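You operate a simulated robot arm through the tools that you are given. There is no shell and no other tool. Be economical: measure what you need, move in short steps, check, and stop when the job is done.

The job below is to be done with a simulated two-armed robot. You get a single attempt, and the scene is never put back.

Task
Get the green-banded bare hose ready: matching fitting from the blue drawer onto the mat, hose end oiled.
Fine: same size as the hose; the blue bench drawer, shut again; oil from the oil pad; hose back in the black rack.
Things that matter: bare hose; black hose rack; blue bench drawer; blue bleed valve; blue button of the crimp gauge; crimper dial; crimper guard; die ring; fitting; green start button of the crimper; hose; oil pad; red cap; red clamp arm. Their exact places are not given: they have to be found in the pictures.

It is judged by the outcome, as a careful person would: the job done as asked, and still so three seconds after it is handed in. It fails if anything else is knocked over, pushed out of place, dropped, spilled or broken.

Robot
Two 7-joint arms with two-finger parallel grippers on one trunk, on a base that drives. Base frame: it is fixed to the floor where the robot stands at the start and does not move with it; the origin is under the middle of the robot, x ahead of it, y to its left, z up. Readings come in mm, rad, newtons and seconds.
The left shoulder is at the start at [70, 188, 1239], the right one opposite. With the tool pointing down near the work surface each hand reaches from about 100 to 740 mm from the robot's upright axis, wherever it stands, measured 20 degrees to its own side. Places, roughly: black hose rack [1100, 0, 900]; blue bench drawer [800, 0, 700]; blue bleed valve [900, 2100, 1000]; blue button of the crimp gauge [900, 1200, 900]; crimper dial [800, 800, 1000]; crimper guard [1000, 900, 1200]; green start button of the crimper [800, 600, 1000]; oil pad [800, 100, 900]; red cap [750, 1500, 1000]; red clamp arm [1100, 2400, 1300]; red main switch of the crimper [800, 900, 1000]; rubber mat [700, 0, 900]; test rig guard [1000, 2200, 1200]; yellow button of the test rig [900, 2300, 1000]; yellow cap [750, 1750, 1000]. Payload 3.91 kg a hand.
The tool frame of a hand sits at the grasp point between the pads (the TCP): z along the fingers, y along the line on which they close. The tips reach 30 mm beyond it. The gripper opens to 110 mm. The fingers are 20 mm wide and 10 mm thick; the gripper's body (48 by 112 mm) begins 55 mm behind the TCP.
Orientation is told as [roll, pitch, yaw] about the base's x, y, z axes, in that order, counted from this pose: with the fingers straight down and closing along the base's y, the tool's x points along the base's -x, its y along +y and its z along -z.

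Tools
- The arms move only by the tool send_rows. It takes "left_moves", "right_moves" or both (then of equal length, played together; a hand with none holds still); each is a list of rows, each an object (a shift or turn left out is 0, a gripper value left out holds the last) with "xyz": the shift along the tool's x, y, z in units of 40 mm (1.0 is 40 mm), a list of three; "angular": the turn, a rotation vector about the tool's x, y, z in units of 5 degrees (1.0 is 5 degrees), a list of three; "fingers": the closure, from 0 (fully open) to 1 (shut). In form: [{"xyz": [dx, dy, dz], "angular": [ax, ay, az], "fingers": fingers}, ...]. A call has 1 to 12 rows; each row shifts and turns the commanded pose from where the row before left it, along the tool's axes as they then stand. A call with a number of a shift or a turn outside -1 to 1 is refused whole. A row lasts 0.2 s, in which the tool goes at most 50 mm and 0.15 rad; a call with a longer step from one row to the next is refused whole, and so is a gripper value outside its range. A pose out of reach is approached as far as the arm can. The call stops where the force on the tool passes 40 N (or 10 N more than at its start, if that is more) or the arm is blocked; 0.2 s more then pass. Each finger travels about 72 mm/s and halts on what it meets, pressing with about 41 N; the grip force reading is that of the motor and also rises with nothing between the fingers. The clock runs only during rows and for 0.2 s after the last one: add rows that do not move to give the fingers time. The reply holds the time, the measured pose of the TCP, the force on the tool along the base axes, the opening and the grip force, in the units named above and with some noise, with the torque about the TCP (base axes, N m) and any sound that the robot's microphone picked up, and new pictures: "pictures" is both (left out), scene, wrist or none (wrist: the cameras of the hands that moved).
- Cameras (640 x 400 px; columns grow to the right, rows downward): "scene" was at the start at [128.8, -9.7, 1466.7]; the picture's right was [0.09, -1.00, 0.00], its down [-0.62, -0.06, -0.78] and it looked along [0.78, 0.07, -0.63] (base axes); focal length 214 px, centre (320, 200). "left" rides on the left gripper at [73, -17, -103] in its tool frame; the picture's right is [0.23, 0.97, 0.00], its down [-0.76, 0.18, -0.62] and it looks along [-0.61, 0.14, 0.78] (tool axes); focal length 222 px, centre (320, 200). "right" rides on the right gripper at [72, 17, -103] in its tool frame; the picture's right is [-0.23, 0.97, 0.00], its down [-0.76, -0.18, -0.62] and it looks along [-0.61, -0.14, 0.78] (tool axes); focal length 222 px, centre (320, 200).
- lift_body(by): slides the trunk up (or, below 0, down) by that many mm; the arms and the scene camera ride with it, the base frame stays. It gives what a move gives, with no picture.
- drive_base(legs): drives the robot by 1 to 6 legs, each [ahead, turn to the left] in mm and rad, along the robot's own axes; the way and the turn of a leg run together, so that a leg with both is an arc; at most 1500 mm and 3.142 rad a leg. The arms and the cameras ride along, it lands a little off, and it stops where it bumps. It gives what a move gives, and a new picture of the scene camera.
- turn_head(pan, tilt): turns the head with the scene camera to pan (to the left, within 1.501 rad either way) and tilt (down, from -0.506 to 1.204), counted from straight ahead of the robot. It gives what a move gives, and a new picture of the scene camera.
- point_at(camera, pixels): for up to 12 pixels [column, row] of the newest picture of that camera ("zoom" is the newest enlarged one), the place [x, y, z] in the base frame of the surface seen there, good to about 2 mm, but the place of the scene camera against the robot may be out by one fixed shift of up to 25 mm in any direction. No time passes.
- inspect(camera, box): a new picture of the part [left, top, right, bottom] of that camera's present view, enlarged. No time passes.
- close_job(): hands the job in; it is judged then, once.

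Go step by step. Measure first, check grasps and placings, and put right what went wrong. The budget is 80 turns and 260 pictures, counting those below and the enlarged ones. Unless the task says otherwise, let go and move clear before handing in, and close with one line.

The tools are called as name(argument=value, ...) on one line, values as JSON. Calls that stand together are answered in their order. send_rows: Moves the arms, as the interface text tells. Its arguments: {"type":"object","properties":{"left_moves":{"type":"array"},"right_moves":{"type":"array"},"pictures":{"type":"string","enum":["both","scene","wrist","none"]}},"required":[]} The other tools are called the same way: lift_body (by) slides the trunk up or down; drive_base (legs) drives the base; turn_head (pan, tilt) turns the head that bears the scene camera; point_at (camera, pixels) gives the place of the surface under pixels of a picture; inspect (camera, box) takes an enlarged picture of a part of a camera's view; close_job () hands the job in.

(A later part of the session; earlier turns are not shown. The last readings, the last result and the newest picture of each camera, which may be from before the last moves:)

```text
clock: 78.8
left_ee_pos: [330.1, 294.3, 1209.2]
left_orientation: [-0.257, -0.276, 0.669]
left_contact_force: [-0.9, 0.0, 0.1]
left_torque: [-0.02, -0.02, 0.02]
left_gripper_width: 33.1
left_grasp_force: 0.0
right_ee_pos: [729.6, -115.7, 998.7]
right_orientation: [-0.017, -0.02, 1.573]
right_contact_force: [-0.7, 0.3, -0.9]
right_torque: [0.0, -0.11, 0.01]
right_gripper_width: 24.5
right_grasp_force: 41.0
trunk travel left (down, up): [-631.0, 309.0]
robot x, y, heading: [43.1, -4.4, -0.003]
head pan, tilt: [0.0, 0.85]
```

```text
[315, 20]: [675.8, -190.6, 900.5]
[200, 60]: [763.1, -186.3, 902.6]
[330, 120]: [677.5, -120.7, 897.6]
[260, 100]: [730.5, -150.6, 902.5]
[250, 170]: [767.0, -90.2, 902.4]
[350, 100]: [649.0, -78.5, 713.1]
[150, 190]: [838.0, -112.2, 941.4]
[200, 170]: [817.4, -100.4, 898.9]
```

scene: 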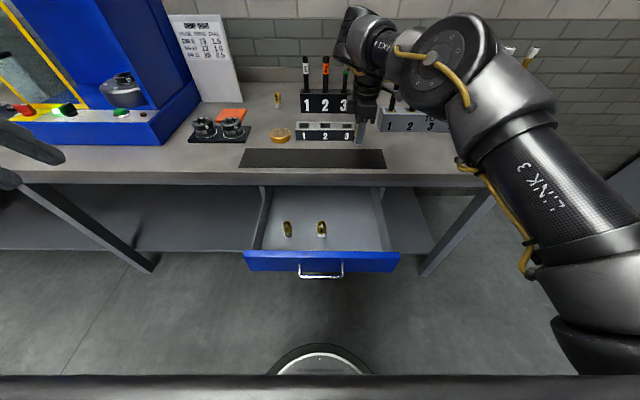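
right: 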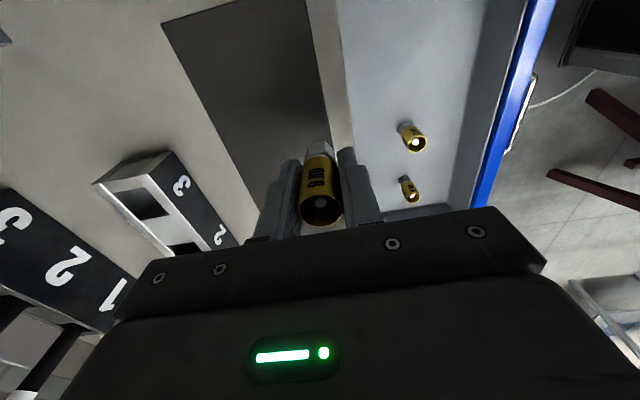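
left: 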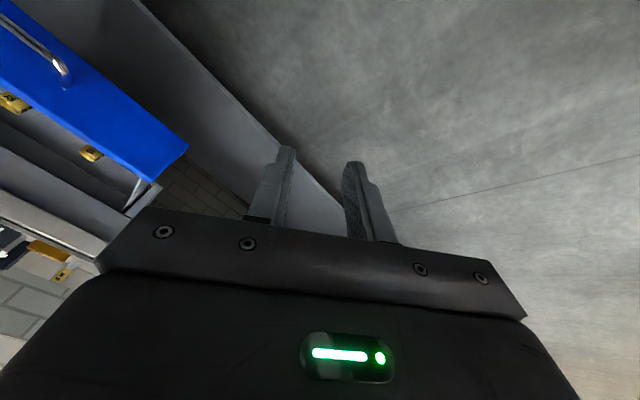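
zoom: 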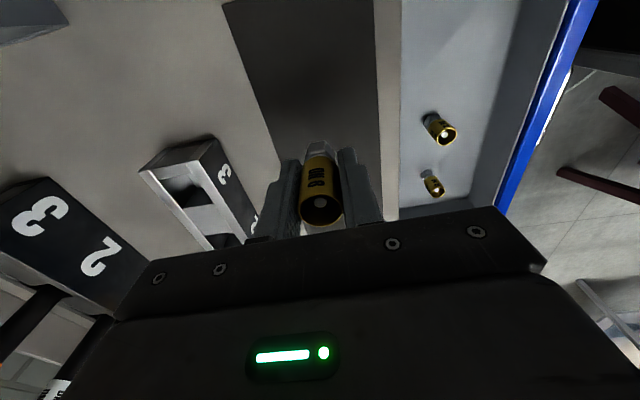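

The mat top is z≈902 and the hand at x 730 is over it. I'll lower until light contact.

send_rows(right_moves=[{"xyz": [0, 0, 0.6]}, {"xyz": [0, 0, 0.5]}, {"xyz": [0, 0, 0.15]}, {"xyz": [0, 0, 0.05]}, {"xyz": [0, 0, 0]}], pictures="wrist")

```text
clock: 80.0
left_ee_pos: [335.0, 294.2, 1207.1]
left_orientation: [-0.253, -0.273, 0.668]
left_contact_force: [-0.1, -0.5, 0.5]
left_torque: [-0.02, -0.03, 0.01]
left_gripper_width: 33.1
left_grasp_force: 0.1
right_ee_pos: [736.3, -115.8, 944.8]
right_orientation: [-0.019, -0.021, 1.572]
right_contact_force: [3.6, 0.7, 25.5]
right_torque: [-0.01, 0.16, 0.03]
right_gripper_width: 24.4
right_grasp_force: 40.8
trunk travel left (down, up): [-631.0, 309.0]
robot x, y, heading: [49.0, -2.3, -0.006]
head pan, tilt: [0.0, 0.85]
```

right: 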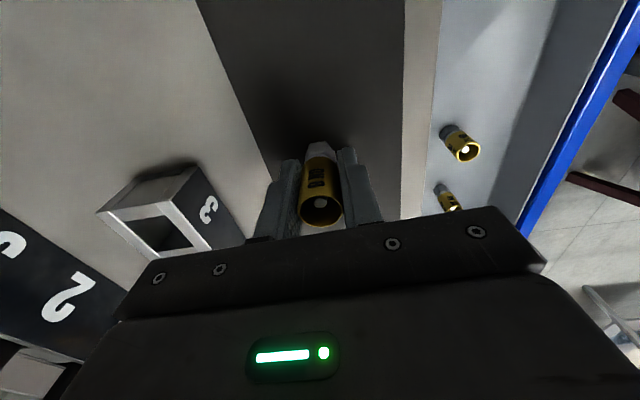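

It touched the mat (25 N). I'll ease up 1 mm, open, and rise.

send_rows(right_moves=[{"xyz": [0, 0, -0.025]}, {"fingers": 0.7}, {"fingers": 0.5}, {"xyz": [0, 0, 0]}, {"xyz": [0, 0, 0]}, {"xyz": [0, 0, -0.5]}, {"xyz": [0, 0, -0.9]}, {"xyz": [0, 0, -0.9]}, {"xyz": [0, 0, -0.9]}], pictures="both")

```text
clock: 82.0
left_ee_pos: [335.9, 292.4, 1206.7]
left_orientation: [-0.254, -0.274, 0.667]
left_contact_force: [-0.3, -0.4, 0.5]
left_torque: [0.0, 0.0, -0.01]
left_gripper_width: 32.6
left_grasp_force: 0.0
right_ee_pos: [714.1, -100.7, 1055.9]
right_orientation: [-0.012, -0.021, 1.575]
right_contact_force: [-0.1, 0.2, -0.1]
right_torque: [0.03, 0.01, -0.03]
right_gripper_width: 54.9
right_grasp_force: 0.0
right hand out of reach, approached as far as the arm can: row 8, 9
trunk travel left (down, up): [-631.0, 309.0]
robot x, y, heading: [45.9, 0.4, -0.006]
head pan, tilt: [0.0, 0.85]
```

scene: 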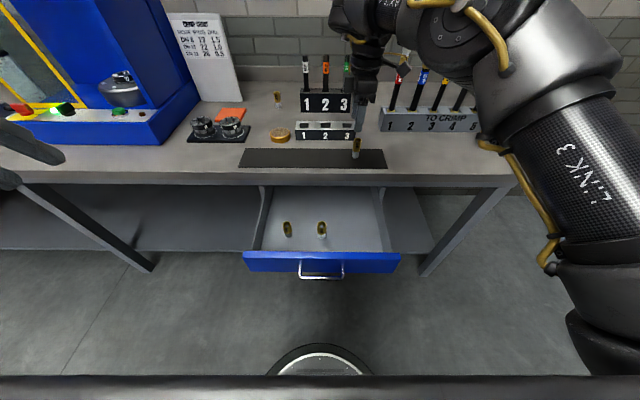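
right: 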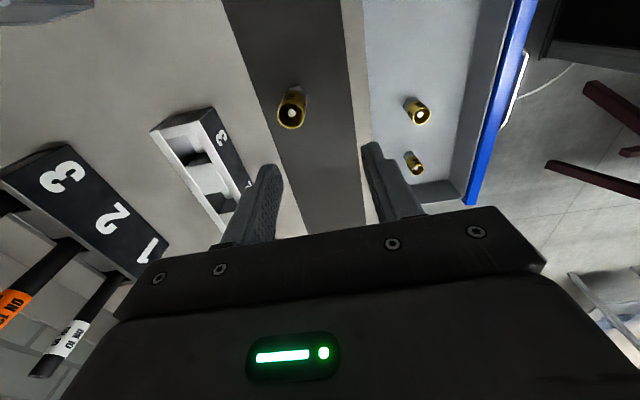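

The DN 8 fitting stands on the mat at (292,108). Next I close the drawer by pushing the handle bar with closed, slightly tilted fingers. First I back up 100 mm and retract the hand.

drive_base(legs=[[-100, 0]])

send_rows(right_moves=[{"xyz": [0, 0.9, 0], "fingers": 1}, {"xyz": [0, 0.9, 0]}, {"xyz": [0, 0.9, 0]}, {"xyz": [-0.4, 0.9, 0]}, {"xyz": [-0.4, 0.9, 0]}, {"xyz": [-0.4, 0.9, 0]}, {"xyz": [-0.4, 0.9, 0]}, {"xyz": [-0.4, 0.9, 0]}, {"xyz": [0, 0, 0]}], pictures="none")

send_rows(right_moves=[{"angular": [1, 0, 0]}, {"angular": [1, 0, 0]}, {"angular": [1, 0, 0]}, {"angular": [1, 0, 0]}, {"angular": [1, 0, 0]}, {"angular": [1, 0, 0]}, {"angular": [1, 0, 0]}], pictures="both")

```text
clock: 83.1
left_ee_pos: [236.0, 294.1, 1208.2]
left_orientation: [-0.252, -0.271, 0.667]
left_contact_force: [-0.6, 0.1, 0.1]
left_torque: [-0.03, 0.01, -0.01]
left_gripper_width: 33.1
left_grasp_force: 0.0
right_ee_pos: [614.7, -100.3, 1055.8]
right_orientation: [-0.012, -0.019, 1.575]
right_contact_force: [0.5, -0.2, 0.1]
right_torque: [0.0, 0.0, 0.01]
right_gripper_width: 54.7
right_grasp_force: 0.0
trunk travel left (down, up): [-631.0, 309.0]
robot x, y, heading: [-52.1, -1.4, -0.0]
head pan, tilt: [0.0, 0.85]
```

scene: 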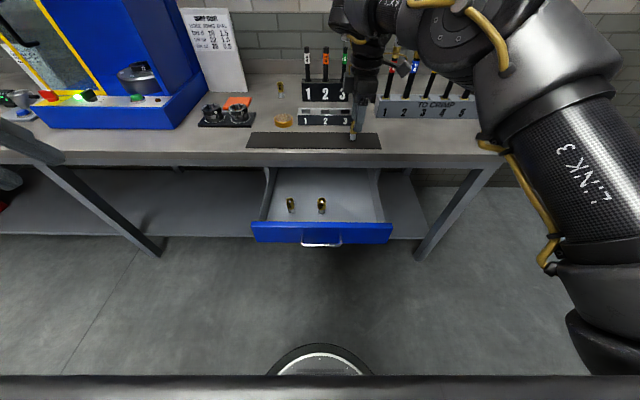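

```text
clock: 85.1
left_ee_pos: [238.1, 293.9, 1207.2]
left_orientation: [-0.25, -0.273, 0.668]
left_contact_force: [0.2, -0.2, 0.6]
left_torque: [-0.02, -0.03, 0.0]
left_gripper_width: 33.0
left_grasp_force: 0.1
right_ee_pos: [327.1, -20.8, 1053.5]
right_orientation: [-0.01, -0.024, 1.576]
right_contact_force: [0.3, 0.8, 0.8]
right_torque: [0.04, 0.02, 0.02]
right_gripper_width: 0.0
right_grasp_force: 37.5
trunk travel left (down, up): [-631.0, 309.0]
robot x, y, heading: [-49.1, -1.7, 0.001]
head pan, tilt: [0.0, 0.85]
```

```text
clock: 86.7
left_ee_pos: [236.2, 294.6, 1206.5]
left_orientation: [-0.253, -0.273, 0.67]
left_contact_force: [-0.8, 0.4, -0.6]
left_torque: [-0.02, 0.0, -0.03]
left_gripper_width: 33.1
left_grasp_force: 0.2
right_ee_pos: [326.7, -21.0, 1053.9]
right_orientation: [-0.624, -0.021, 1.576]
right_contact_force: [-0.2, -0.1, 0.1]
right_torque: [0.03, 0.0, -0.01]
right_gripper_width: 0.0
right_grasp_force: 37.8
trunk travel left (down, up): [-631.0, 309.0]
robot x, y, heading: [-49.2, -2.8, 0.003]
head pan, tilt: [0.0, 0.85]
```

scene: 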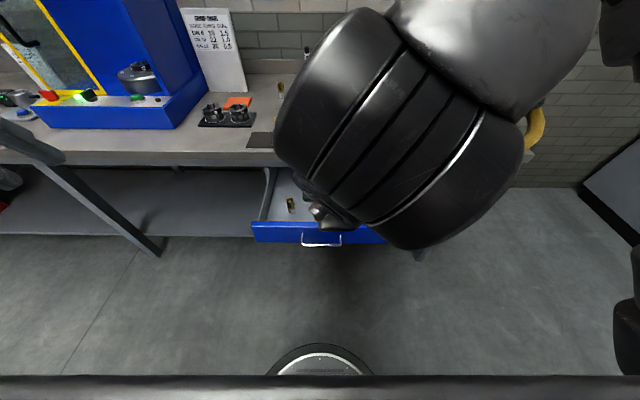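
right: 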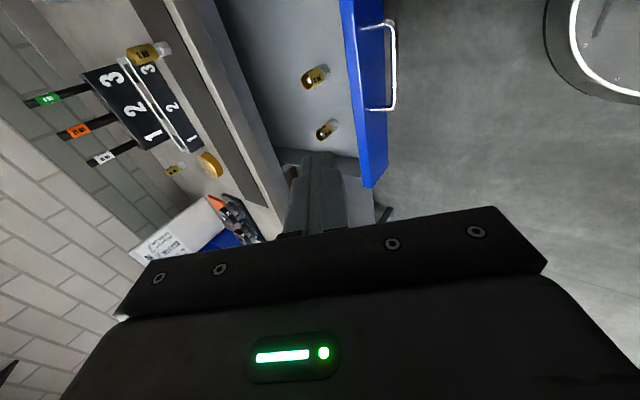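

I'll descend in front of the handle (bar at x≈401, hand at x 327).

send_rows(right_moves=[{"xyz": [0, 0.555, 0.774]}, {"xyz": [0, 0.555, 0.774]}, {"xyz": [0, 0.555, 0.774]}, {"xyz": [0, 0.555, 0.774]}, {"xyz": [0, 0.555, 0.774]}, {"xyz": [0, 0.555, 0.774]}], pictures="wrist")

```text
clock: 88.1
left_ee_pos: [238.5, 293.8, 1206.5]
left_orientation: [-0.251, -0.271, 0.668]
left_contact_force: [1.0, 0.6, 0.4]
left_torque: [-0.02, 0.0, -0.03]
left_gripper_width: 33.0
left_grasp_force: 0.1
right_ee_pos: [336.3, -17.5, 825.2]
right_orientation: [-0.617, -0.023, 1.576]
right_contact_force: [-0.1, 0.6, -0.1]
right_torque: [0.01, -0.01, 0.0]
right_gripper_width: 0.0
right_grasp_force: 37.4
right hand out of reach, approached as far as the arm can: row 6
trunk travel left (down, up): [-631.0, 309.0]
robot x, y, heading: [-50.8, -5.2, 0.001]
head pan, tilt: [0.0, 0.85]
```

right: 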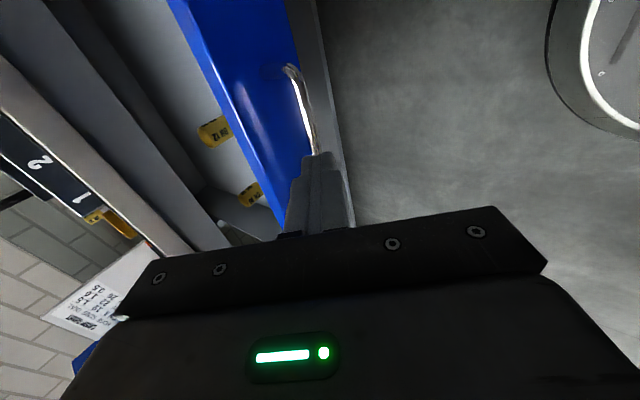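

That's near the reach limit, so I'll lower the trunk 75 mm to get to bar height and measure the bar.

lift_body(by=-75)

inspect(camera="right", box=[200, 40, 440, 240])

point_at(camera="zoom", pixels=[[330, 90], [335, 140], [330, 60], [300, 250]])

```text
clock: 89.2
left_ee_pos: [236.6, 292.9, 1132.4]
left_orientation: [-0.251, -0.272, 0.671]
left_contact_force: [-0.1, -0.1, 0.1]
left_torque: [-0.01, 0.0, 0.05]
left_gripper_width: 32.9
left_grasp_force: 0.1
right_ee_pos: [334.3, -18.5, 751.3]
right_orientation: [-0.618, -0.024, 1.576]
right_contact_force: [-0.1, -0.3, 0.6]
right_torque: [0.0, 0.01, 0.01]
right_gripper_width: 0.0
right_grasp_force: 37.4
trunk travel left (down, up): [-556.0, 384.0]
robot x, y, heading: [-52.2, -4.4, 0.001]
head pan, tilt: [0.0, 0.85]
```

```text
2.00 times, centred on (320, 140) of right
```

zoom: 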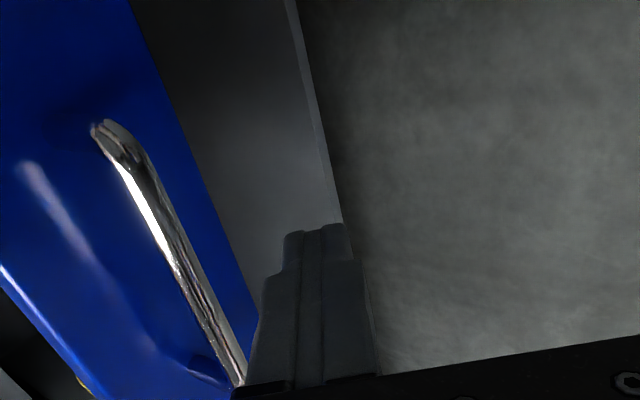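

```text
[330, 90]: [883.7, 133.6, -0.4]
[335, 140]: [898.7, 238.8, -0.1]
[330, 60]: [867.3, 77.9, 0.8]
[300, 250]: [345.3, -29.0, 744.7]
```

The fingers are in front of the bar at bar height. I'll push forward along +x.

send_rows(right_moves=[{"xyz": [0, -0.405, 0.29]}, {"xyz": [0, -0.203, 0.145]}, {"xyz": [0, -0.203, 0.145]}, {"xyz": [0, -0.203, 0.145]}, {"xyz": [0, -0.3, 0.215]}, {"xyz": [0, -0.405, 0.29]}, {"xyz": [0, -0.405, 0.29]}, {"xyz": [0, -0.405, 0.29]}, {"xyz": [0, -0.405, 0.29]}, {"xyz": [0, -0.405, 0.29]}, {"xyz": [0, -0.405, 0.29]}, {"xyz": [0, -0.405, 0.29]}], pictures="both")

```text
clock: 91.8
left_ee_pos: [236.8, 293.6, 1131.3]
left_orientation: [-0.252, -0.273, 0.668]
left_contact_force: [-0.3, -0.2, 1.1]
left_torque: [-0.01, 0.0, -0.01]
left_gripper_width: 33.0
left_grasp_force: 0.1
right_ee_pos: [538.9, -16.0, 749.2]
right_orientation: [-0.619, -0.023, 1.575]
right_contact_force: [0.2, -0.5, 0.1]
right_torque: [-0.02, 0.0, -0.01]
right_gripper_width: 0.0
right_grasp_force: 37.8
trunk travel left (down, up): [-556.0, 384.0]
robot x, y, heading: [-50.9, -1.2, -0.004]
head pan, tilt: [0.0, 0.85]
```

scene: 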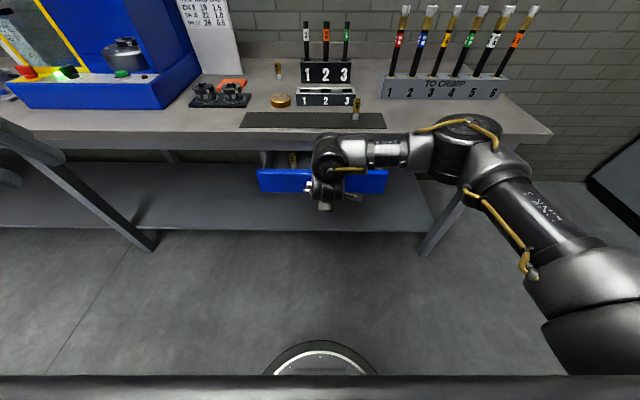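
right: 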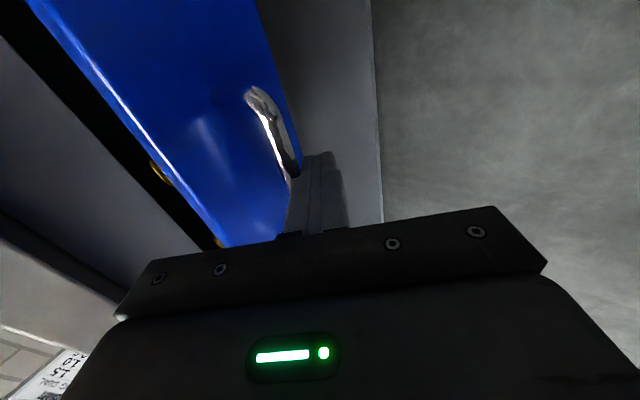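

The drawer is closing; about 86 mm remain. I'll continue until it stops.

send_rows(right_moves=[{"xyz": [0, -0.405, 0.29]}, {"xyz": [0, -0.405, 0.29]}, {"xyz": [0, -0.405, 0.29]}, {"xyz": [0, -0.203, 0.145]}, {"xyz": [0, -0.203, 0.145]}, {"xyz": [0, -0.1, 0.0725]}, {"xyz": [0, -0.1, 0.0725]}, {"xyz": [0, -0.1, 0.0725]}, {"xyz": [0, -0.1, 0.0725]}], pictures="both")

```text
clock: 93.8
left_ee_pos: [234.8, 293.4, 1132.0]
left_orientation: [-0.252, -0.271, 0.667]
left_contact_force: [0.4, -0.2, 0.8]
left_torque: [0.01, 0.04, -0.01]
left_gripper_width: 32.8
left_grasp_force: 0.0
right_ee_pos: [631.5, -16.3, 747.1]
right_orientation: [-0.606, -0.019, 1.584]
right_contact_force: [-15.3, -2.4, 4.7]
right_torque: [-0.15, -0.16, -0.15]
right_gripper_width: 0.0
right_grasp_force: 38.1
trunk travel left (down, up): [-556.0, 384.0]
robot x, y, heading: [-52.3, 3.3, 0.004]
head pan, tilt: [0.0, 0.85]
stopped in row 9 (right hand): the force on the tool passed its limit at 47 N (the readings are from after the stop); the commanded pose is now the measured one
```

scene: 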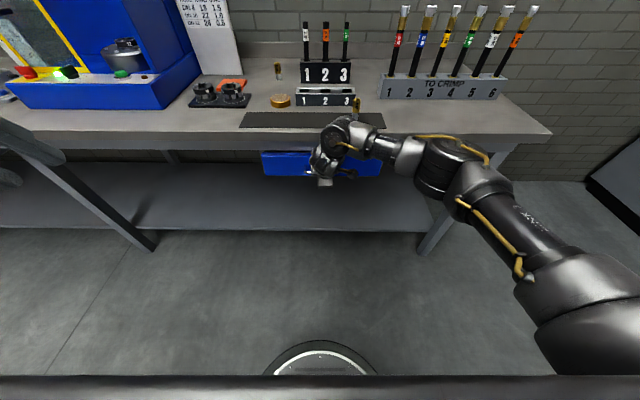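
right: 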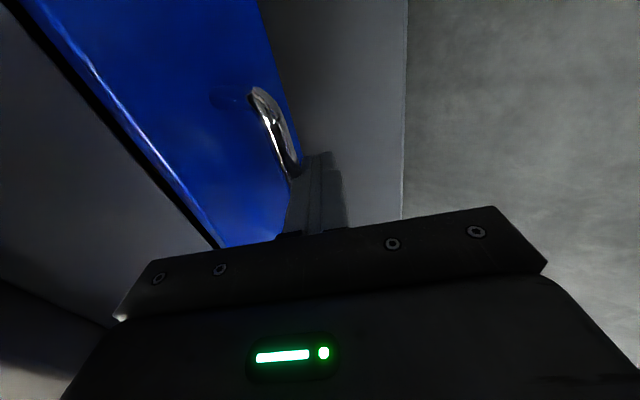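

The drawer is shut (push stopped at 47 N with the bar at its original x). I'll retract and raise the trunk.

send_rows(right_moves=[{"xyz": [0, 0.6, -0.435]}, {"xyz": [0, 0.6, -0.435]}, {"xyz": [0, 0.6, -0.435]}, {"xyz": [0, 0.6, -0.435]}, {"xyz": [0, 0.6, -0.435]}, {"xyz": [0.3, 0.6, -0.435]}, {"xyz": [0.3, 0.6, -0.435]}], pictures="none")

lift_body(by=300)

send_rows(right_moves=[{"angular": [-1, 0, 0], "fingers": 0.6}, {"angular": [-1, 0, 0]}, {"angular": [-1, 0, 0]}, {"angular": [-1, 0, 0]}, {"angular": [-1, 0, 0]}, {"angular": [-1, 0, 0]}, {"angular": [-1, 0.2, 0]}], pictures="both")

```text
clock: 95.4
left_ee_pos: [235.8, 294.3, 1132.1]
left_orientation: [-0.253, -0.272, 0.669]
left_contact_force: [0.2, 0.3, -1.3]
left_torque: [0.0, -0.04, 0.01]
left_gripper_width: 33.0
left_grasp_force: 0.0
right_ee_pos: [422.7, -44.7, 751.5]
right_orientation: [-0.61, -0.018, 1.581]
right_contact_force: [0.9, 0.0, -0.1]
right_torque: [0.01, -0.02, -0.02]
right_gripper_width: 0.0
right_grasp_force: 37.5
trunk travel left (down, up): [-556.0, 384.0]
robot x, y, heading: [-52.4, 2.1, 0.003]
head pan, tilt: [0.0, 0.85]
```

```text
clock: 98.4
left_ee_pos: [236.4, 293.3, 1433.2]
left_orientation: [-0.251, -0.273, 0.667]
left_contact_force: [0.7, -0.7, 0.2]
left_torque: [0.0, 0.01, -0.01]
left_gripper_width: 33.0
left_grasp_force: 0.1
right_ee_pos: [424.0, -43.9, 1049.6]
right_orientation: [-0.61, -0.019, 1.584]
right_contact_force: [0.2, -0.4, 0.5]
right_torque: [0.0, -0.02, 0.0]
right_gripper_width: 0.0
right_grasp_force: 37.7
trunk travel left (down, up): [-856.0, 84.0]
robot x, y, heading: [-55.6, -2.7, 0.001]
head pan, tilt: [0.0, 0.85]
```

```text
clock: 100.0
left_ee_pos: [236.5, 293.3, 1431.6]
left_orientation: [-0.25, -0.273, 0.666]
left_contact_force: [0.1, -1.0, -1.2]
left_torque: [0.02, 0.02, 0.01]
left_gripper_width: 33.1
left_grasp_force: 0.2
right_ee_pos: [425.3, -42.7, 1051.6]
right_orientation: [0.003, -0.001, 1.583]
right_contact_force: [-0.2, -0.4, -0.4]
right_torque: [0.0, -0.01, 0.0]
right_gripper_width: 43.7
right_grasp_force: 0.0
trunk travel left (down, up): [-856.0, 84.0]
robot x, y, heading: [-50.2, -1.2, 0.005]
head pan, tilt: [0.0, 0.85]
```

scene: 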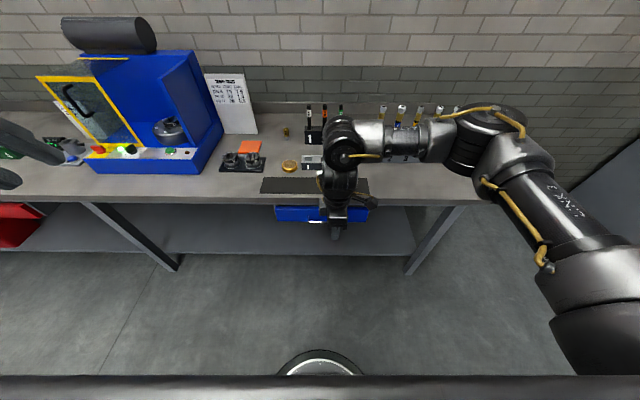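
right: 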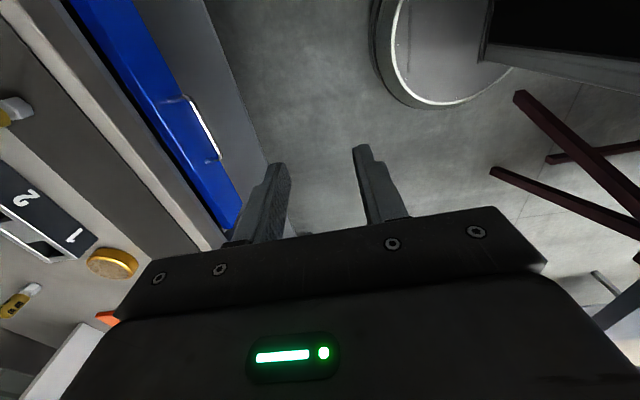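

Before driving under the bench, I'll check where the shelf edge, legs and racks are, and raise the right hand.

point_at(camera="scene", pixels=[[320, 254], [240, 262], [178, 270], [412, 270], [95, 205], [470, 207], [309, 108], [324, 108], [340, 107], [290, 166], [430, 158]])

send_rows(right_moves=[{"xyz": [0, 0, -0.9]}, {"xyz": [0, 0, -0.9]}, {"xyz": [0, 0, -0.9]}, {"xyz": [0, 0, -0.9]}, {"xyz": [0, 0, -0.9]}, {"xyz": [0, 0, -0.9]}], pictures="scene")

```text
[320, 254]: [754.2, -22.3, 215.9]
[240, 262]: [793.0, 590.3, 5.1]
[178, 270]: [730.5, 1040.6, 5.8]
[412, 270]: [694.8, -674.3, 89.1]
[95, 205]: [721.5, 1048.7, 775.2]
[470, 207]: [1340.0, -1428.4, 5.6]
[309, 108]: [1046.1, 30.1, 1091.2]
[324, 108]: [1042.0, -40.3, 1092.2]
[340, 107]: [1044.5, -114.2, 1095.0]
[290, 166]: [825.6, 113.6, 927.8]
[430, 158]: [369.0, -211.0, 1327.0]
```

```text
clock: 101.4
left_ee_pos: [234.6, 295.0, 1431.9]
left_orientation: [-0.253, -0.273, 0.669]
left_contact_force: [-0.2, -0.2, 0.0]
left_torque: [0.02, 0.01, 0.03]
left_gripper_width: 33.0
left_grasp_force: 0.0
right_ee_pos: [422.7, -44.9, 1267.4]
right_orientation: [0.004, -0.001, 1.582]
right_contact_force: [-0.3, 0.3, 0.0]
right_torque: [0.0, 0.01, -0.02]
right_gripper_width: 44.0
right_grasp_force: 0.0
trunk travel left (down, up): [-856.0, 84.0]
robot x, y, heading: [-53.3, -2.6, 0.002]
head pan, tilt: [0.0, 0.85]
```

scene: 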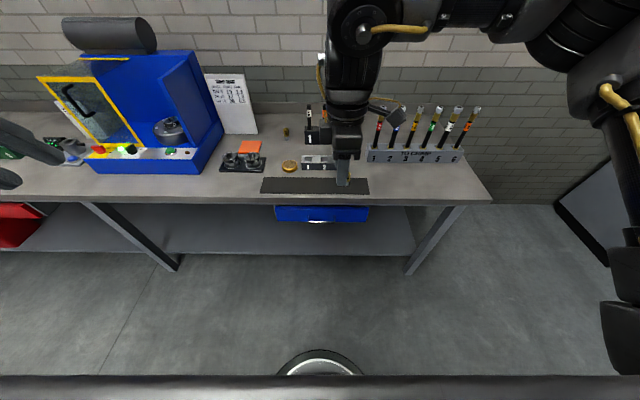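

Shelf front is x 754 and the base front will reach about 650, so that's safe. I'll drive 440 mm forward in two legs.

drive_base(legs=[[220, 0], [220, 0]])

```text
clock: 104.4
left_ee_pos: [675.2, 298.5, 1433.3]
left_orientation: [-0.253, -0.276, 0.676]
left_contact_force: [-0.9, 0.5, 0.2]
left_torque: [0.01, 0.02, -0.03]
left_gripper_width: 32.8
left_grasp_force: 0.0
right_ee_pos: [866.8, -39.6, 1268.5]
right_orientation: [-0.001, -0.001, 1.591]
right_contact_force: [-1.2, 1.5, -0.2]
right_torque: [-0.01, 0.0, 0.01]
right_gripper_width: 44.2
right_grasp_force: 0.0
trunk travel left (down, up): [-856.0, 84.0]
robot x, y, heading: [386.9, -3.2, 0.008]
head pan, tilt: [0.0, 0.85]
```

scene: 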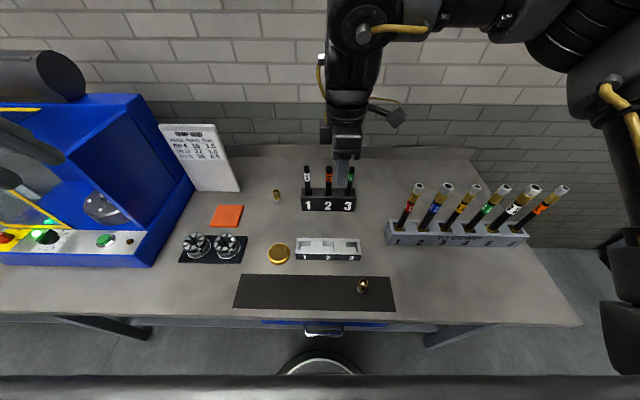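

A good view. I'll bring the right hand above the green-banded hose (keeping high) and look with the wrist camera.

send_rows(right_moves=[{"xyz": [0.3, -0.92, 0]}, {"xyz": [0.3, -0.92, 0]}, {"xyz": [0.3, -0.92, 0]}, {"xyz": [0.3, -0.92, 0]}, {"xyz": [0.3, -0.92, 0]}, {"xyz": [0, 0, 0]}], pictures="both")

```text
clock: 105.8
left_ee_pos: [678.7, 298.7, 1431.2]
left_orientation: [-0.25, -0.274, 0.676]
left_contact_force: [0.0, 1.0, -0.5]
left_torque: [-0.04, -0.02, -0.03]
left_gripper_width: 32.8
left_grasp_force: 0.0
right_ee_pos: [1057.8, -94.2, 1265.7]
right_orientation: [0.001, -0.003, 1.592]
right_contact_force: [0.5, 0.1, -0.6]
right_torque: [0.0, -0.01, -0.03]
right_gripper_width: 44.0
right_grasp_force: 0.0
trunk travel left (down, up): [-856.0, 84.0]
robot x, y, heading: [386.8, -1.9, 0.007]
head pan, tilt: [0.0, 0.85]
```

scene: 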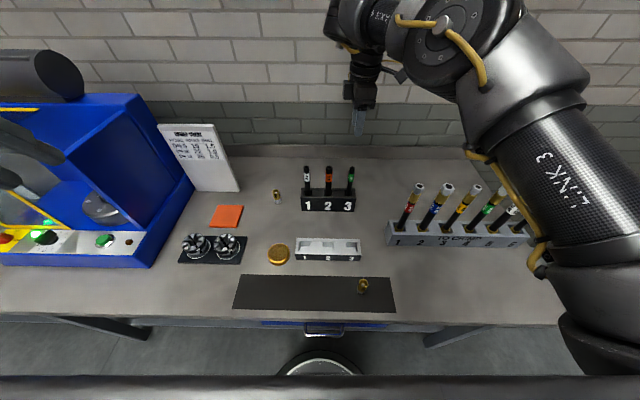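
right: 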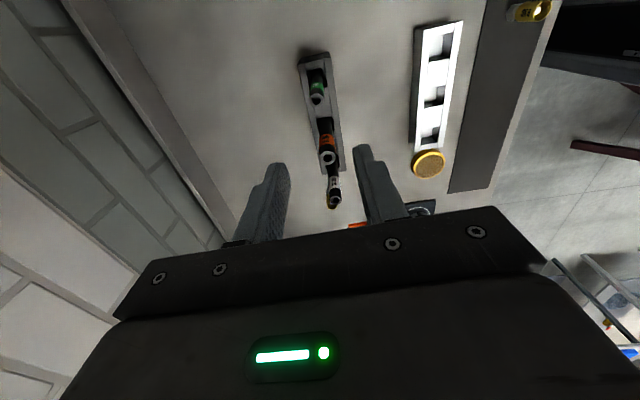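

inspect(camera="right", box=[280, 40, 360, 220])

point_at(camera="right", pixels=[[316, 98], [316, 103], [316, 88], [328, 158], [335, 203], [429, 165], [420, 160], [438, 165]])

```text
2.22 times, centred on (320, 130) of right
```

zoom: 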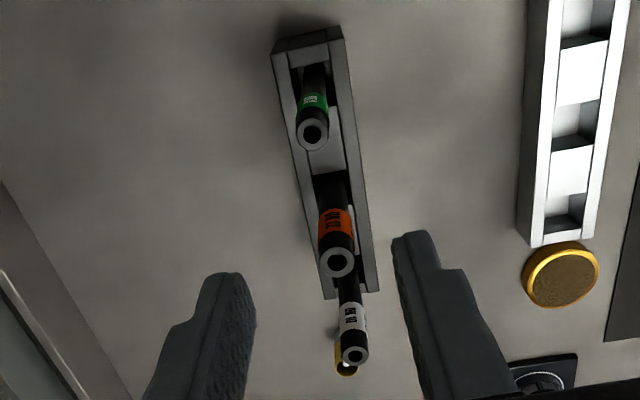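

```text
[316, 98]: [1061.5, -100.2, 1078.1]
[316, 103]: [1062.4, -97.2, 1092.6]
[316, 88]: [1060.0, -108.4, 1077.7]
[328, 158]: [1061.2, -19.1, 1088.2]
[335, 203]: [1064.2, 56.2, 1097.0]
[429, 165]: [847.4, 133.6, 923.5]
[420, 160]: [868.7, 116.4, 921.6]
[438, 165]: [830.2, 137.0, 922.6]
```

The green hose is at (1061, −101), top 1092. I'll centre and descend to just above it, then check.

send_rows(right_moves=[{"xyz": [0.17, -0.08, 0.5]}, {"xyz": [0, 0, 0.9]}, {"xyz": [0, 0, 0.9]}, {"xyz": [0, 0, 0.8]}, {"xyz": [0, 0, 0]}], pictures="both")

```text
clock: 107.0
left_ee_pos: [679.9, 299.0, 1431.6]
left_orientation: [-0.251, -0.272, 0.675]
left_contact_force: [-0.3, 0.1, -0.1]
left_torque: [0.0, -0.01, -0.01]
left_gripper_width: 33.2
left_grasp_force: 0.1
right_ee_pos: [1061.6, -100.3, 1142.4]
right_orientation: [0.003, -0.001, 1.59]
right_contact_force: [0.7, -0.3, -0.4]
right_torque: [0.0, -0.01, 0.02]
right_gripper_width: 43.9
right_grasp_force: 0.1
trunk travel left (down, up): [-856.0, 84.0]
robot x, y, heading: [389.3, -0.3, 0.005]
head pan, tilt: [0.0, 0.85]
```

scene: 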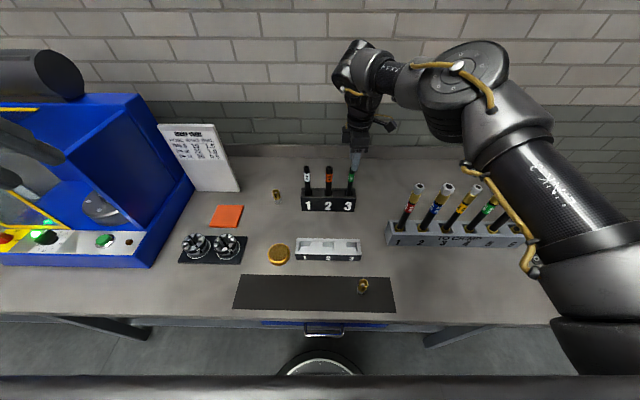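
right: 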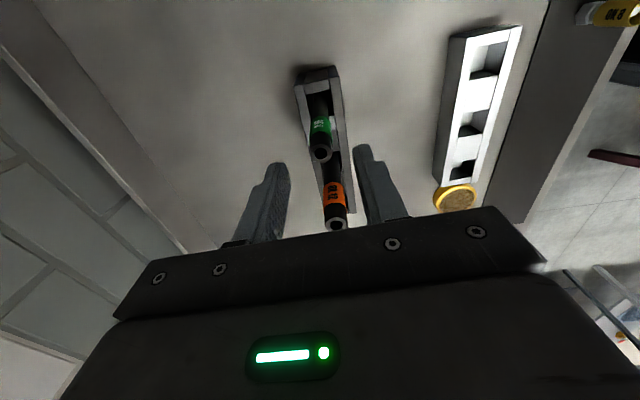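

point_at(camera="right", pixels=[[321, 159], [312, 153], [330, 153], [320, 142], [320, 152], [465, 190], [450, 190]])

```text
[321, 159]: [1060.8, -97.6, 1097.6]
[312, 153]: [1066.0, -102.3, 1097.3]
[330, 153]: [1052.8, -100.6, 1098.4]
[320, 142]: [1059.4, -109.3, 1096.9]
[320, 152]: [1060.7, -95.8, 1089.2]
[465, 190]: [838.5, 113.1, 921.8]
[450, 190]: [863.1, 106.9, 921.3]
```

The hose is aligned at (1060, −103). I'll descend 87 mm and close.

send_rows(right_moves=[{"xyz": [0.06, 0.02, 0.7]}, {"xyz": [0, 0, 0.75]}, {"xyz": [0, 0, 0.72]}, {"xyz": [0, 0, 0]}, {"fingers": 1}, {"xyz": [0, 0, 0]}, {"xyz": [0, 0, 0]}, {"xyz": [0, 0, 0]}], pictures="wrist")

```text
clock: 108.8
left_ee_pos: [678.1, 299.3, 1432.1]
left_orientation: [-0.253, -0.273, 0.675]
left_contact_force: [0.1, -0.1, 0.3]
left_torque: [0.01, 0.02, 0.0]
left_gripper_width: 33.2
left_grasp_force: 0.0
right_ee_pos: [1058.6, -103.9, 1055.9]
right_orientation: [0.001, 0.0, 1.592]
right_contact_force: [0.3, -1.1, -0.2]
right_torque: [-0.01, -0.01, 0.02]
right_gripper_width: 15.7
right_grasp_force: 41.2
trunk travel left (down, up): [-856.0, 84.0]
robot x, y, heading: [392.5, -0.1, 0.013]
head pan, tilt: [0.0, 0.85]
```

right: 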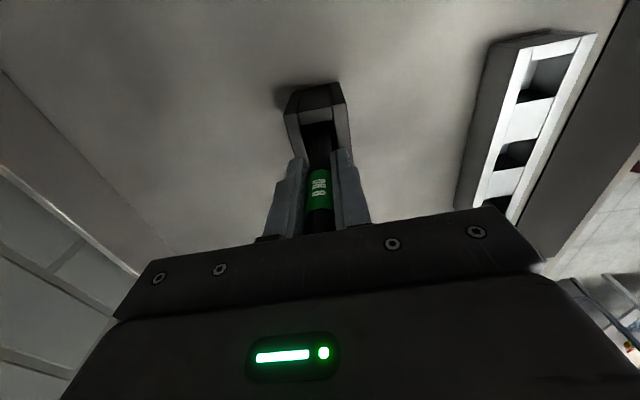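

The hose is held (15.7 mm). I'll note the rack pose (1058.6, −103.9, 1055.9) and lift straight up.

send_rows(right_moves=[{"xyz": [0, 0, -0.5]}, {"xyz": [0, 0, -0.9]}, {"xyz": [0, 0, -0.9]}, {"xyz": [0, 0, -0.9]}, {"xyz": [0, 0, -0.9]}, {"xyz": [0, 0, -0.9]}, {"xyz": [0, 0, 0]}], pictures="both")

inspect(camera="scene", box=[270, 90, 420, 220])

```text
clock: 110.4
left_ee_pos: [677.4, 298.2, 1431.5]
left_orientation: [-0.251, -0.272, 0.675]
left_contact_force: [-0.1, -0.4, 0.7]
left_torque: [0.0, 0.01, 0.01]
left_gripper_width: 33.0
left_grasp_force: 0.1
right_ee_pos: [1054.8, -106.7, 1254.3]
right_orientation: [0.003, -0.004, 1.591]
right_contact_force: [0.6, 0.5, -0.3]
right_torque: [0.01, 0.0, -0.02]
right_gripper_width: 15.6
right_grasp_force: 41.5
trunk travel left (down, up): [-856.0, 84.0]
robot x, y, heading: [393.1, -1.8, 0.007]
head pan, tilt: [0.0, 0.85]
```

scene: 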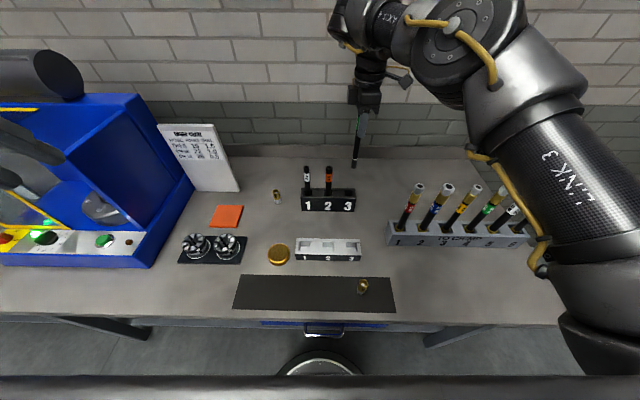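
right: 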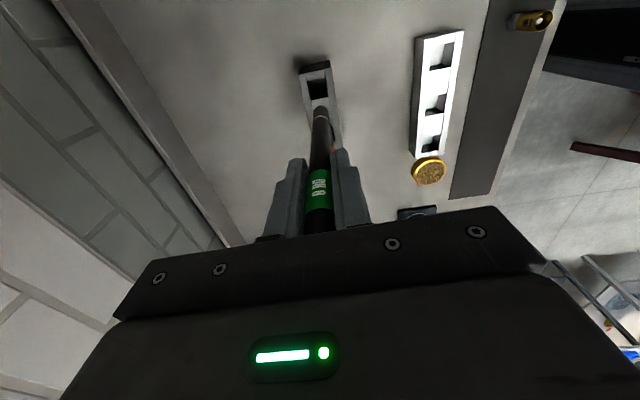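

```text
3.08 times, centred on (345, 155) of scene
```

zoom: 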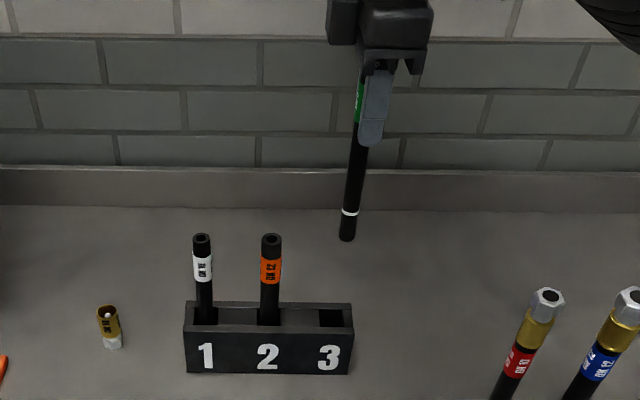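

The lower end carries a white insertion-depth ring, so that is the end to oil. I'll measure its tip and the oil pad.

point_at(camera="zoom", pixels=[[347, 236], [349, 213], [360, 110], [331, 318]])

point_at(camera="right", pixels=[[428, 160], [429, 184], [414, 173], [444, 170], [429, 171], [320, 112], [318, 88]])

point_at(camera="scene", pixels=[[278, 245], [278, 260], [268, 252], [289, 252], [278, 252], [278, 198], [298, 250]])

inspect(camera="scene", box=[255, 180, 335, 280])

```text
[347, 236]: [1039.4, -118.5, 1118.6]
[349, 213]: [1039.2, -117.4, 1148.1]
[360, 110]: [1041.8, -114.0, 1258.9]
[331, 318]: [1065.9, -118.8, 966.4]
```

```text
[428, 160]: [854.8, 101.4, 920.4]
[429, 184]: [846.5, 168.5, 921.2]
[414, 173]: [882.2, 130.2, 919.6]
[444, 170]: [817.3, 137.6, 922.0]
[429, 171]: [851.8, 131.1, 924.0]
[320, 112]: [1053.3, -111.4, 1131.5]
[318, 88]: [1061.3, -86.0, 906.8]
```

```text
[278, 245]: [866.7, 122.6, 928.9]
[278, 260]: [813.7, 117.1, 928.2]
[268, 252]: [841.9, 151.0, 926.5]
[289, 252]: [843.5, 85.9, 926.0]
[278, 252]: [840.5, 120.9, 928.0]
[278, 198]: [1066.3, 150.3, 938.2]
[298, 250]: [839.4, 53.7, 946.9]
```

```text
4.00 times, centred on (295, 230) of scene
```

zoom: 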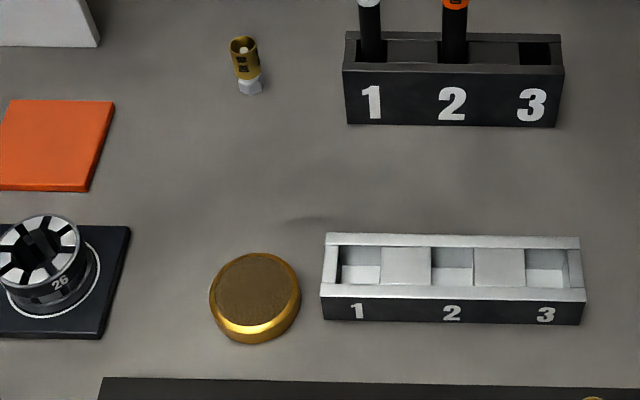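

Pad centre ≈ (850, 135), top ≈ 923; the hose tip is about 141 mm below the TCP. I'll move the hose above the pad at height.

send_rows(right_moves=[{"xyz": [0, 0.85, 0]}, {"xyz": [0, 0.85, 0]}, {"xyz": [0, 0.85, 0]}, {"xyz": [-0.6, 0.64, 0]}, {"xyz": [-0.6, 0.64, 0]}, {"xyz": [-0.6, 0.64, 0]}, {"xyz": [-0.6, 0.64, 0]}, {"xyz": [-0.91, 0, 0]}, {"xyz": [-0.91, 0, 0]}, {"xyz": [-0.91, 0, 0]}, {"xyz": [-0.91, 0, 0]}, {"xyz": [0, 0, 0]}], pictures="both")

```text
clock: 113.0
left_ee_pos: [678.5, 299.6, 1431.3]
left_orientation: [-0.252, -0.273, 0.676]
left_contact_force: [-0.2, -0.3, -1.0]
left_torque: [0.02, -0.03, -0.02]
left_gripper_width: 33.1
left_grasp_force: 0.0
right_ee_pos: [847.6, 134.9, 1256.4]
right_orientation: [0.004, -0.003, 1.592]
right_contact_force: [1.1, -0.1, -2.1]
right_torque: [0.0, -0.01, -0.01]
right_gripper_width: 15.7
right_grasp_force: 41.1
trunk travel left (down, up): [-856.0, 84.0]
robot x, y, heading: [389.2, -0.7, 0.008]
head pan, tilt: [0.0, 0.85]
```

scene: 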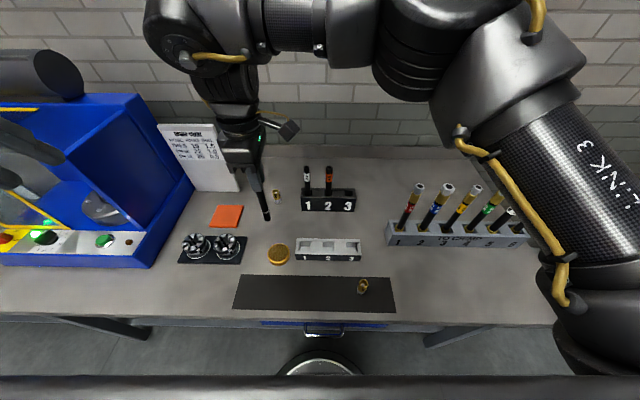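
right: 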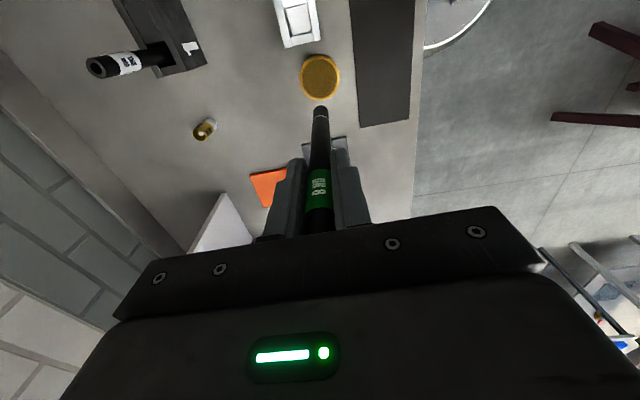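

I'll measure the hose tip and pad again in both cameras.

point_at(camera="right", pixels=[[320, 108], [320, 112], [318, 57], [321, 97], [302, 78], [339, 76], [320, 77]])

point_at(camera="scene", pixels=[[266, 217], [266, 212], [262, 195], [278, 250]])

```text
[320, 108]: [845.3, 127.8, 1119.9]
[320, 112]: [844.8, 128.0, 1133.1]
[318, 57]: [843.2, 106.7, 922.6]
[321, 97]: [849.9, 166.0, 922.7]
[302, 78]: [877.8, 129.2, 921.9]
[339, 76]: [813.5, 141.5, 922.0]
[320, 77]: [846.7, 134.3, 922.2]
```

```text
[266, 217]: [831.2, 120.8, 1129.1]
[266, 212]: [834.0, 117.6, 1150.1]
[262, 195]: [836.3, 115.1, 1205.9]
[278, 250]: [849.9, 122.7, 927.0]
```

Hose is over the pad centre (847, 135). I'll lower to about 15 mm above it first.

send_rows(right_moves=[{"xyz": [0, 0, 0.87]}, {"xyz": [0, 0, 0.87]}, {"xyz": [0, 0, 0.87]}, {"xyz": [0, 0, 0.87]}, {"xyz": [0, 0, 0.87]}, {"xyz": [0, 0, 0]}], pictures="both")

inspect(camera="scene", box=[235, 190, 325, 280])

```text
clock: 114.4
left_ee_pos: [677.1, 297.9, 1432.4]
left_orientation: [-0.252, -0.27, 0.676]
left_contact_force: [0.0, 0.6, -0.4]
left_torque: [0.01, -0.04, 0.02]
left_gripper_width: 32.9
left_grasp_force: 0.0
right_ee_pos: [846.1, 133.8, 1081.3]
right_orientation: [0.002, -0.003, 1.593]
right_contact_force: [-0.3, -0.3, -0.9]
right_torque: [0.0, 0.03, 0.01]
right_gripper_width: 15.6
right_grasp_force: 40.8
trunk travel left (down, up): [-856.0, 84.0]
robot x, y, heading: [391.3, 1.1, 0.01]
head pan, tilt: [0.0, 0.85]
```

scene: 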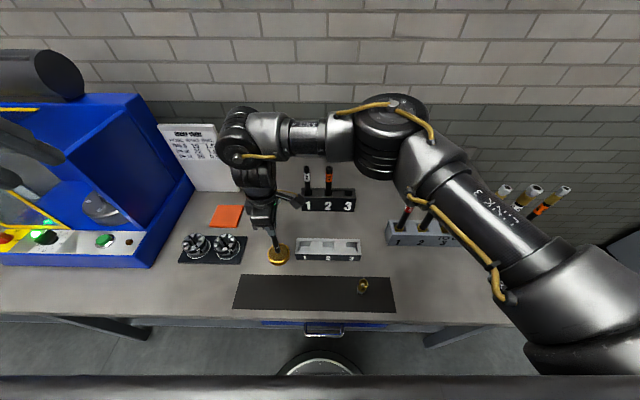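
right: 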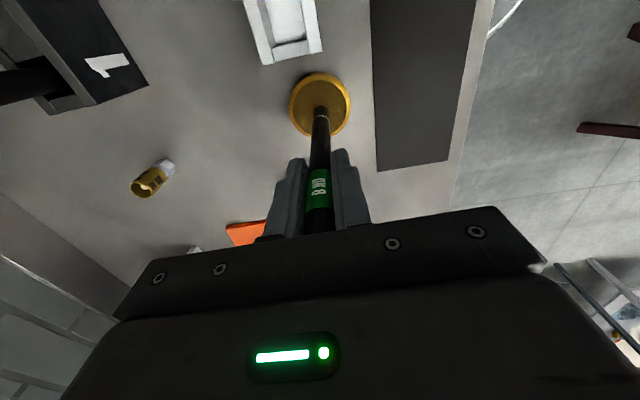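

```text
4.44 times, centred on (280, 235) of scene
```

zoom: 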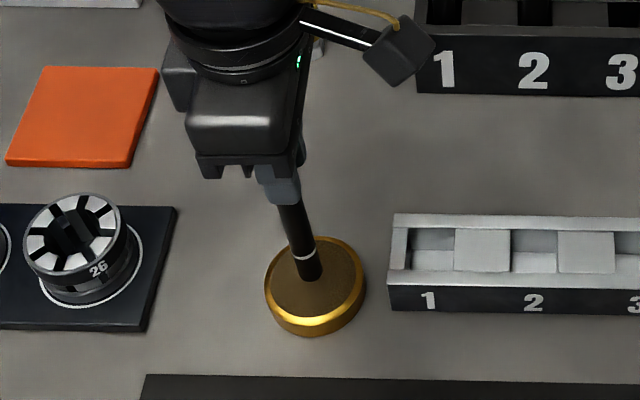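

Well aligned over the pad. I'll lower in 2–3 mm steps until there's contact.

send_rows(right_moves=[{"xyz": [0, 0, 0.1]}, {"xyz": [0, 0, 0.1]}, {"xyz": [0, 0, 0.07]}, {"xyz": [0, 0, 0]}], pictures="none")

```text
clock: 115.4
left_ee_pos: [679.4, 299.0, 1432.2]
left_orientation: [-0.252, -0.273, 0.674]
left_contact_force: [-1.1, -0.2, -0.3]
left_torque: [0.0, 0.0, 0.01]
left_gripper_width: 32.9
left_grasp_force: 0.0
right_ee_pos: [847.3, 132.8, 1070.3]
right_orientation: [0.001, -0.002, 1.593]
right_contact_force: [1.0, 0.4, -1.2]
right_torque: [-0.04, -0.01, 0.01]
right_gripper_width: 15.7
right_grasp_force: 41.0
trunk travel left (down, up): [-856.0, 84.0]
robot x, y, heading: [393.5, 2.7, 0.006]
head pan, tilt: [0.0, 0.85]
```

send_rows(right_moves=[{"xyz": [0, 0, 0.05]}, {"xyz": [0, 0, 0.05]}, {"xyz": [0, 0, 0.05]}, {"xyz": [0, 0, 0]}], pictures="scene")

inspect(camera="scene", box=[255, 215, 305, 275])

```text
clock: 116.3
left_ee_pos: [674.4, 297.2, 1432.3]
left_orientation: [-0.253, -0.276, 0.674]
left_contact_force: [0.1, 0.0, 0.1]
left_torque: [0.01, 0.02, 0.01]
left_gripper_width: 33.0
left_grasp_force: 0.1
right_ee_pos: [846.7, 133.6, 1070.3]
right_orientation: [-0.002, -0.004, 1.59]
right_contact_force: [-7.9, -4.9, 25.3]
right_torque: [-0.76, 1.09, 0.06]
right_gripper_width: 15.8
right_grasp_force: 41.1
trunk travel left (down, up): [-856.0, 84.0]
robot x, y, heading: [386.8, 1.0, 0.011]
head pan, tilt: [0.0, 0.85]
stopped in row 4 (right hand): the force on the tool passed its limit at 42 N (the readings are from after the stop); the commanded pose is now the measured one
```

scene: 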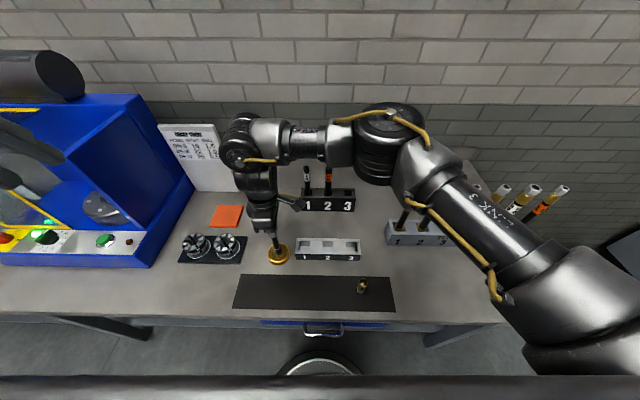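

```text
6.67 times, centred on (280, 245) of scene
```

zoom: 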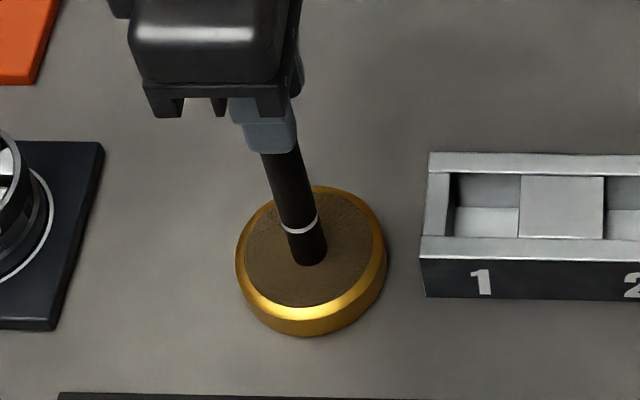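

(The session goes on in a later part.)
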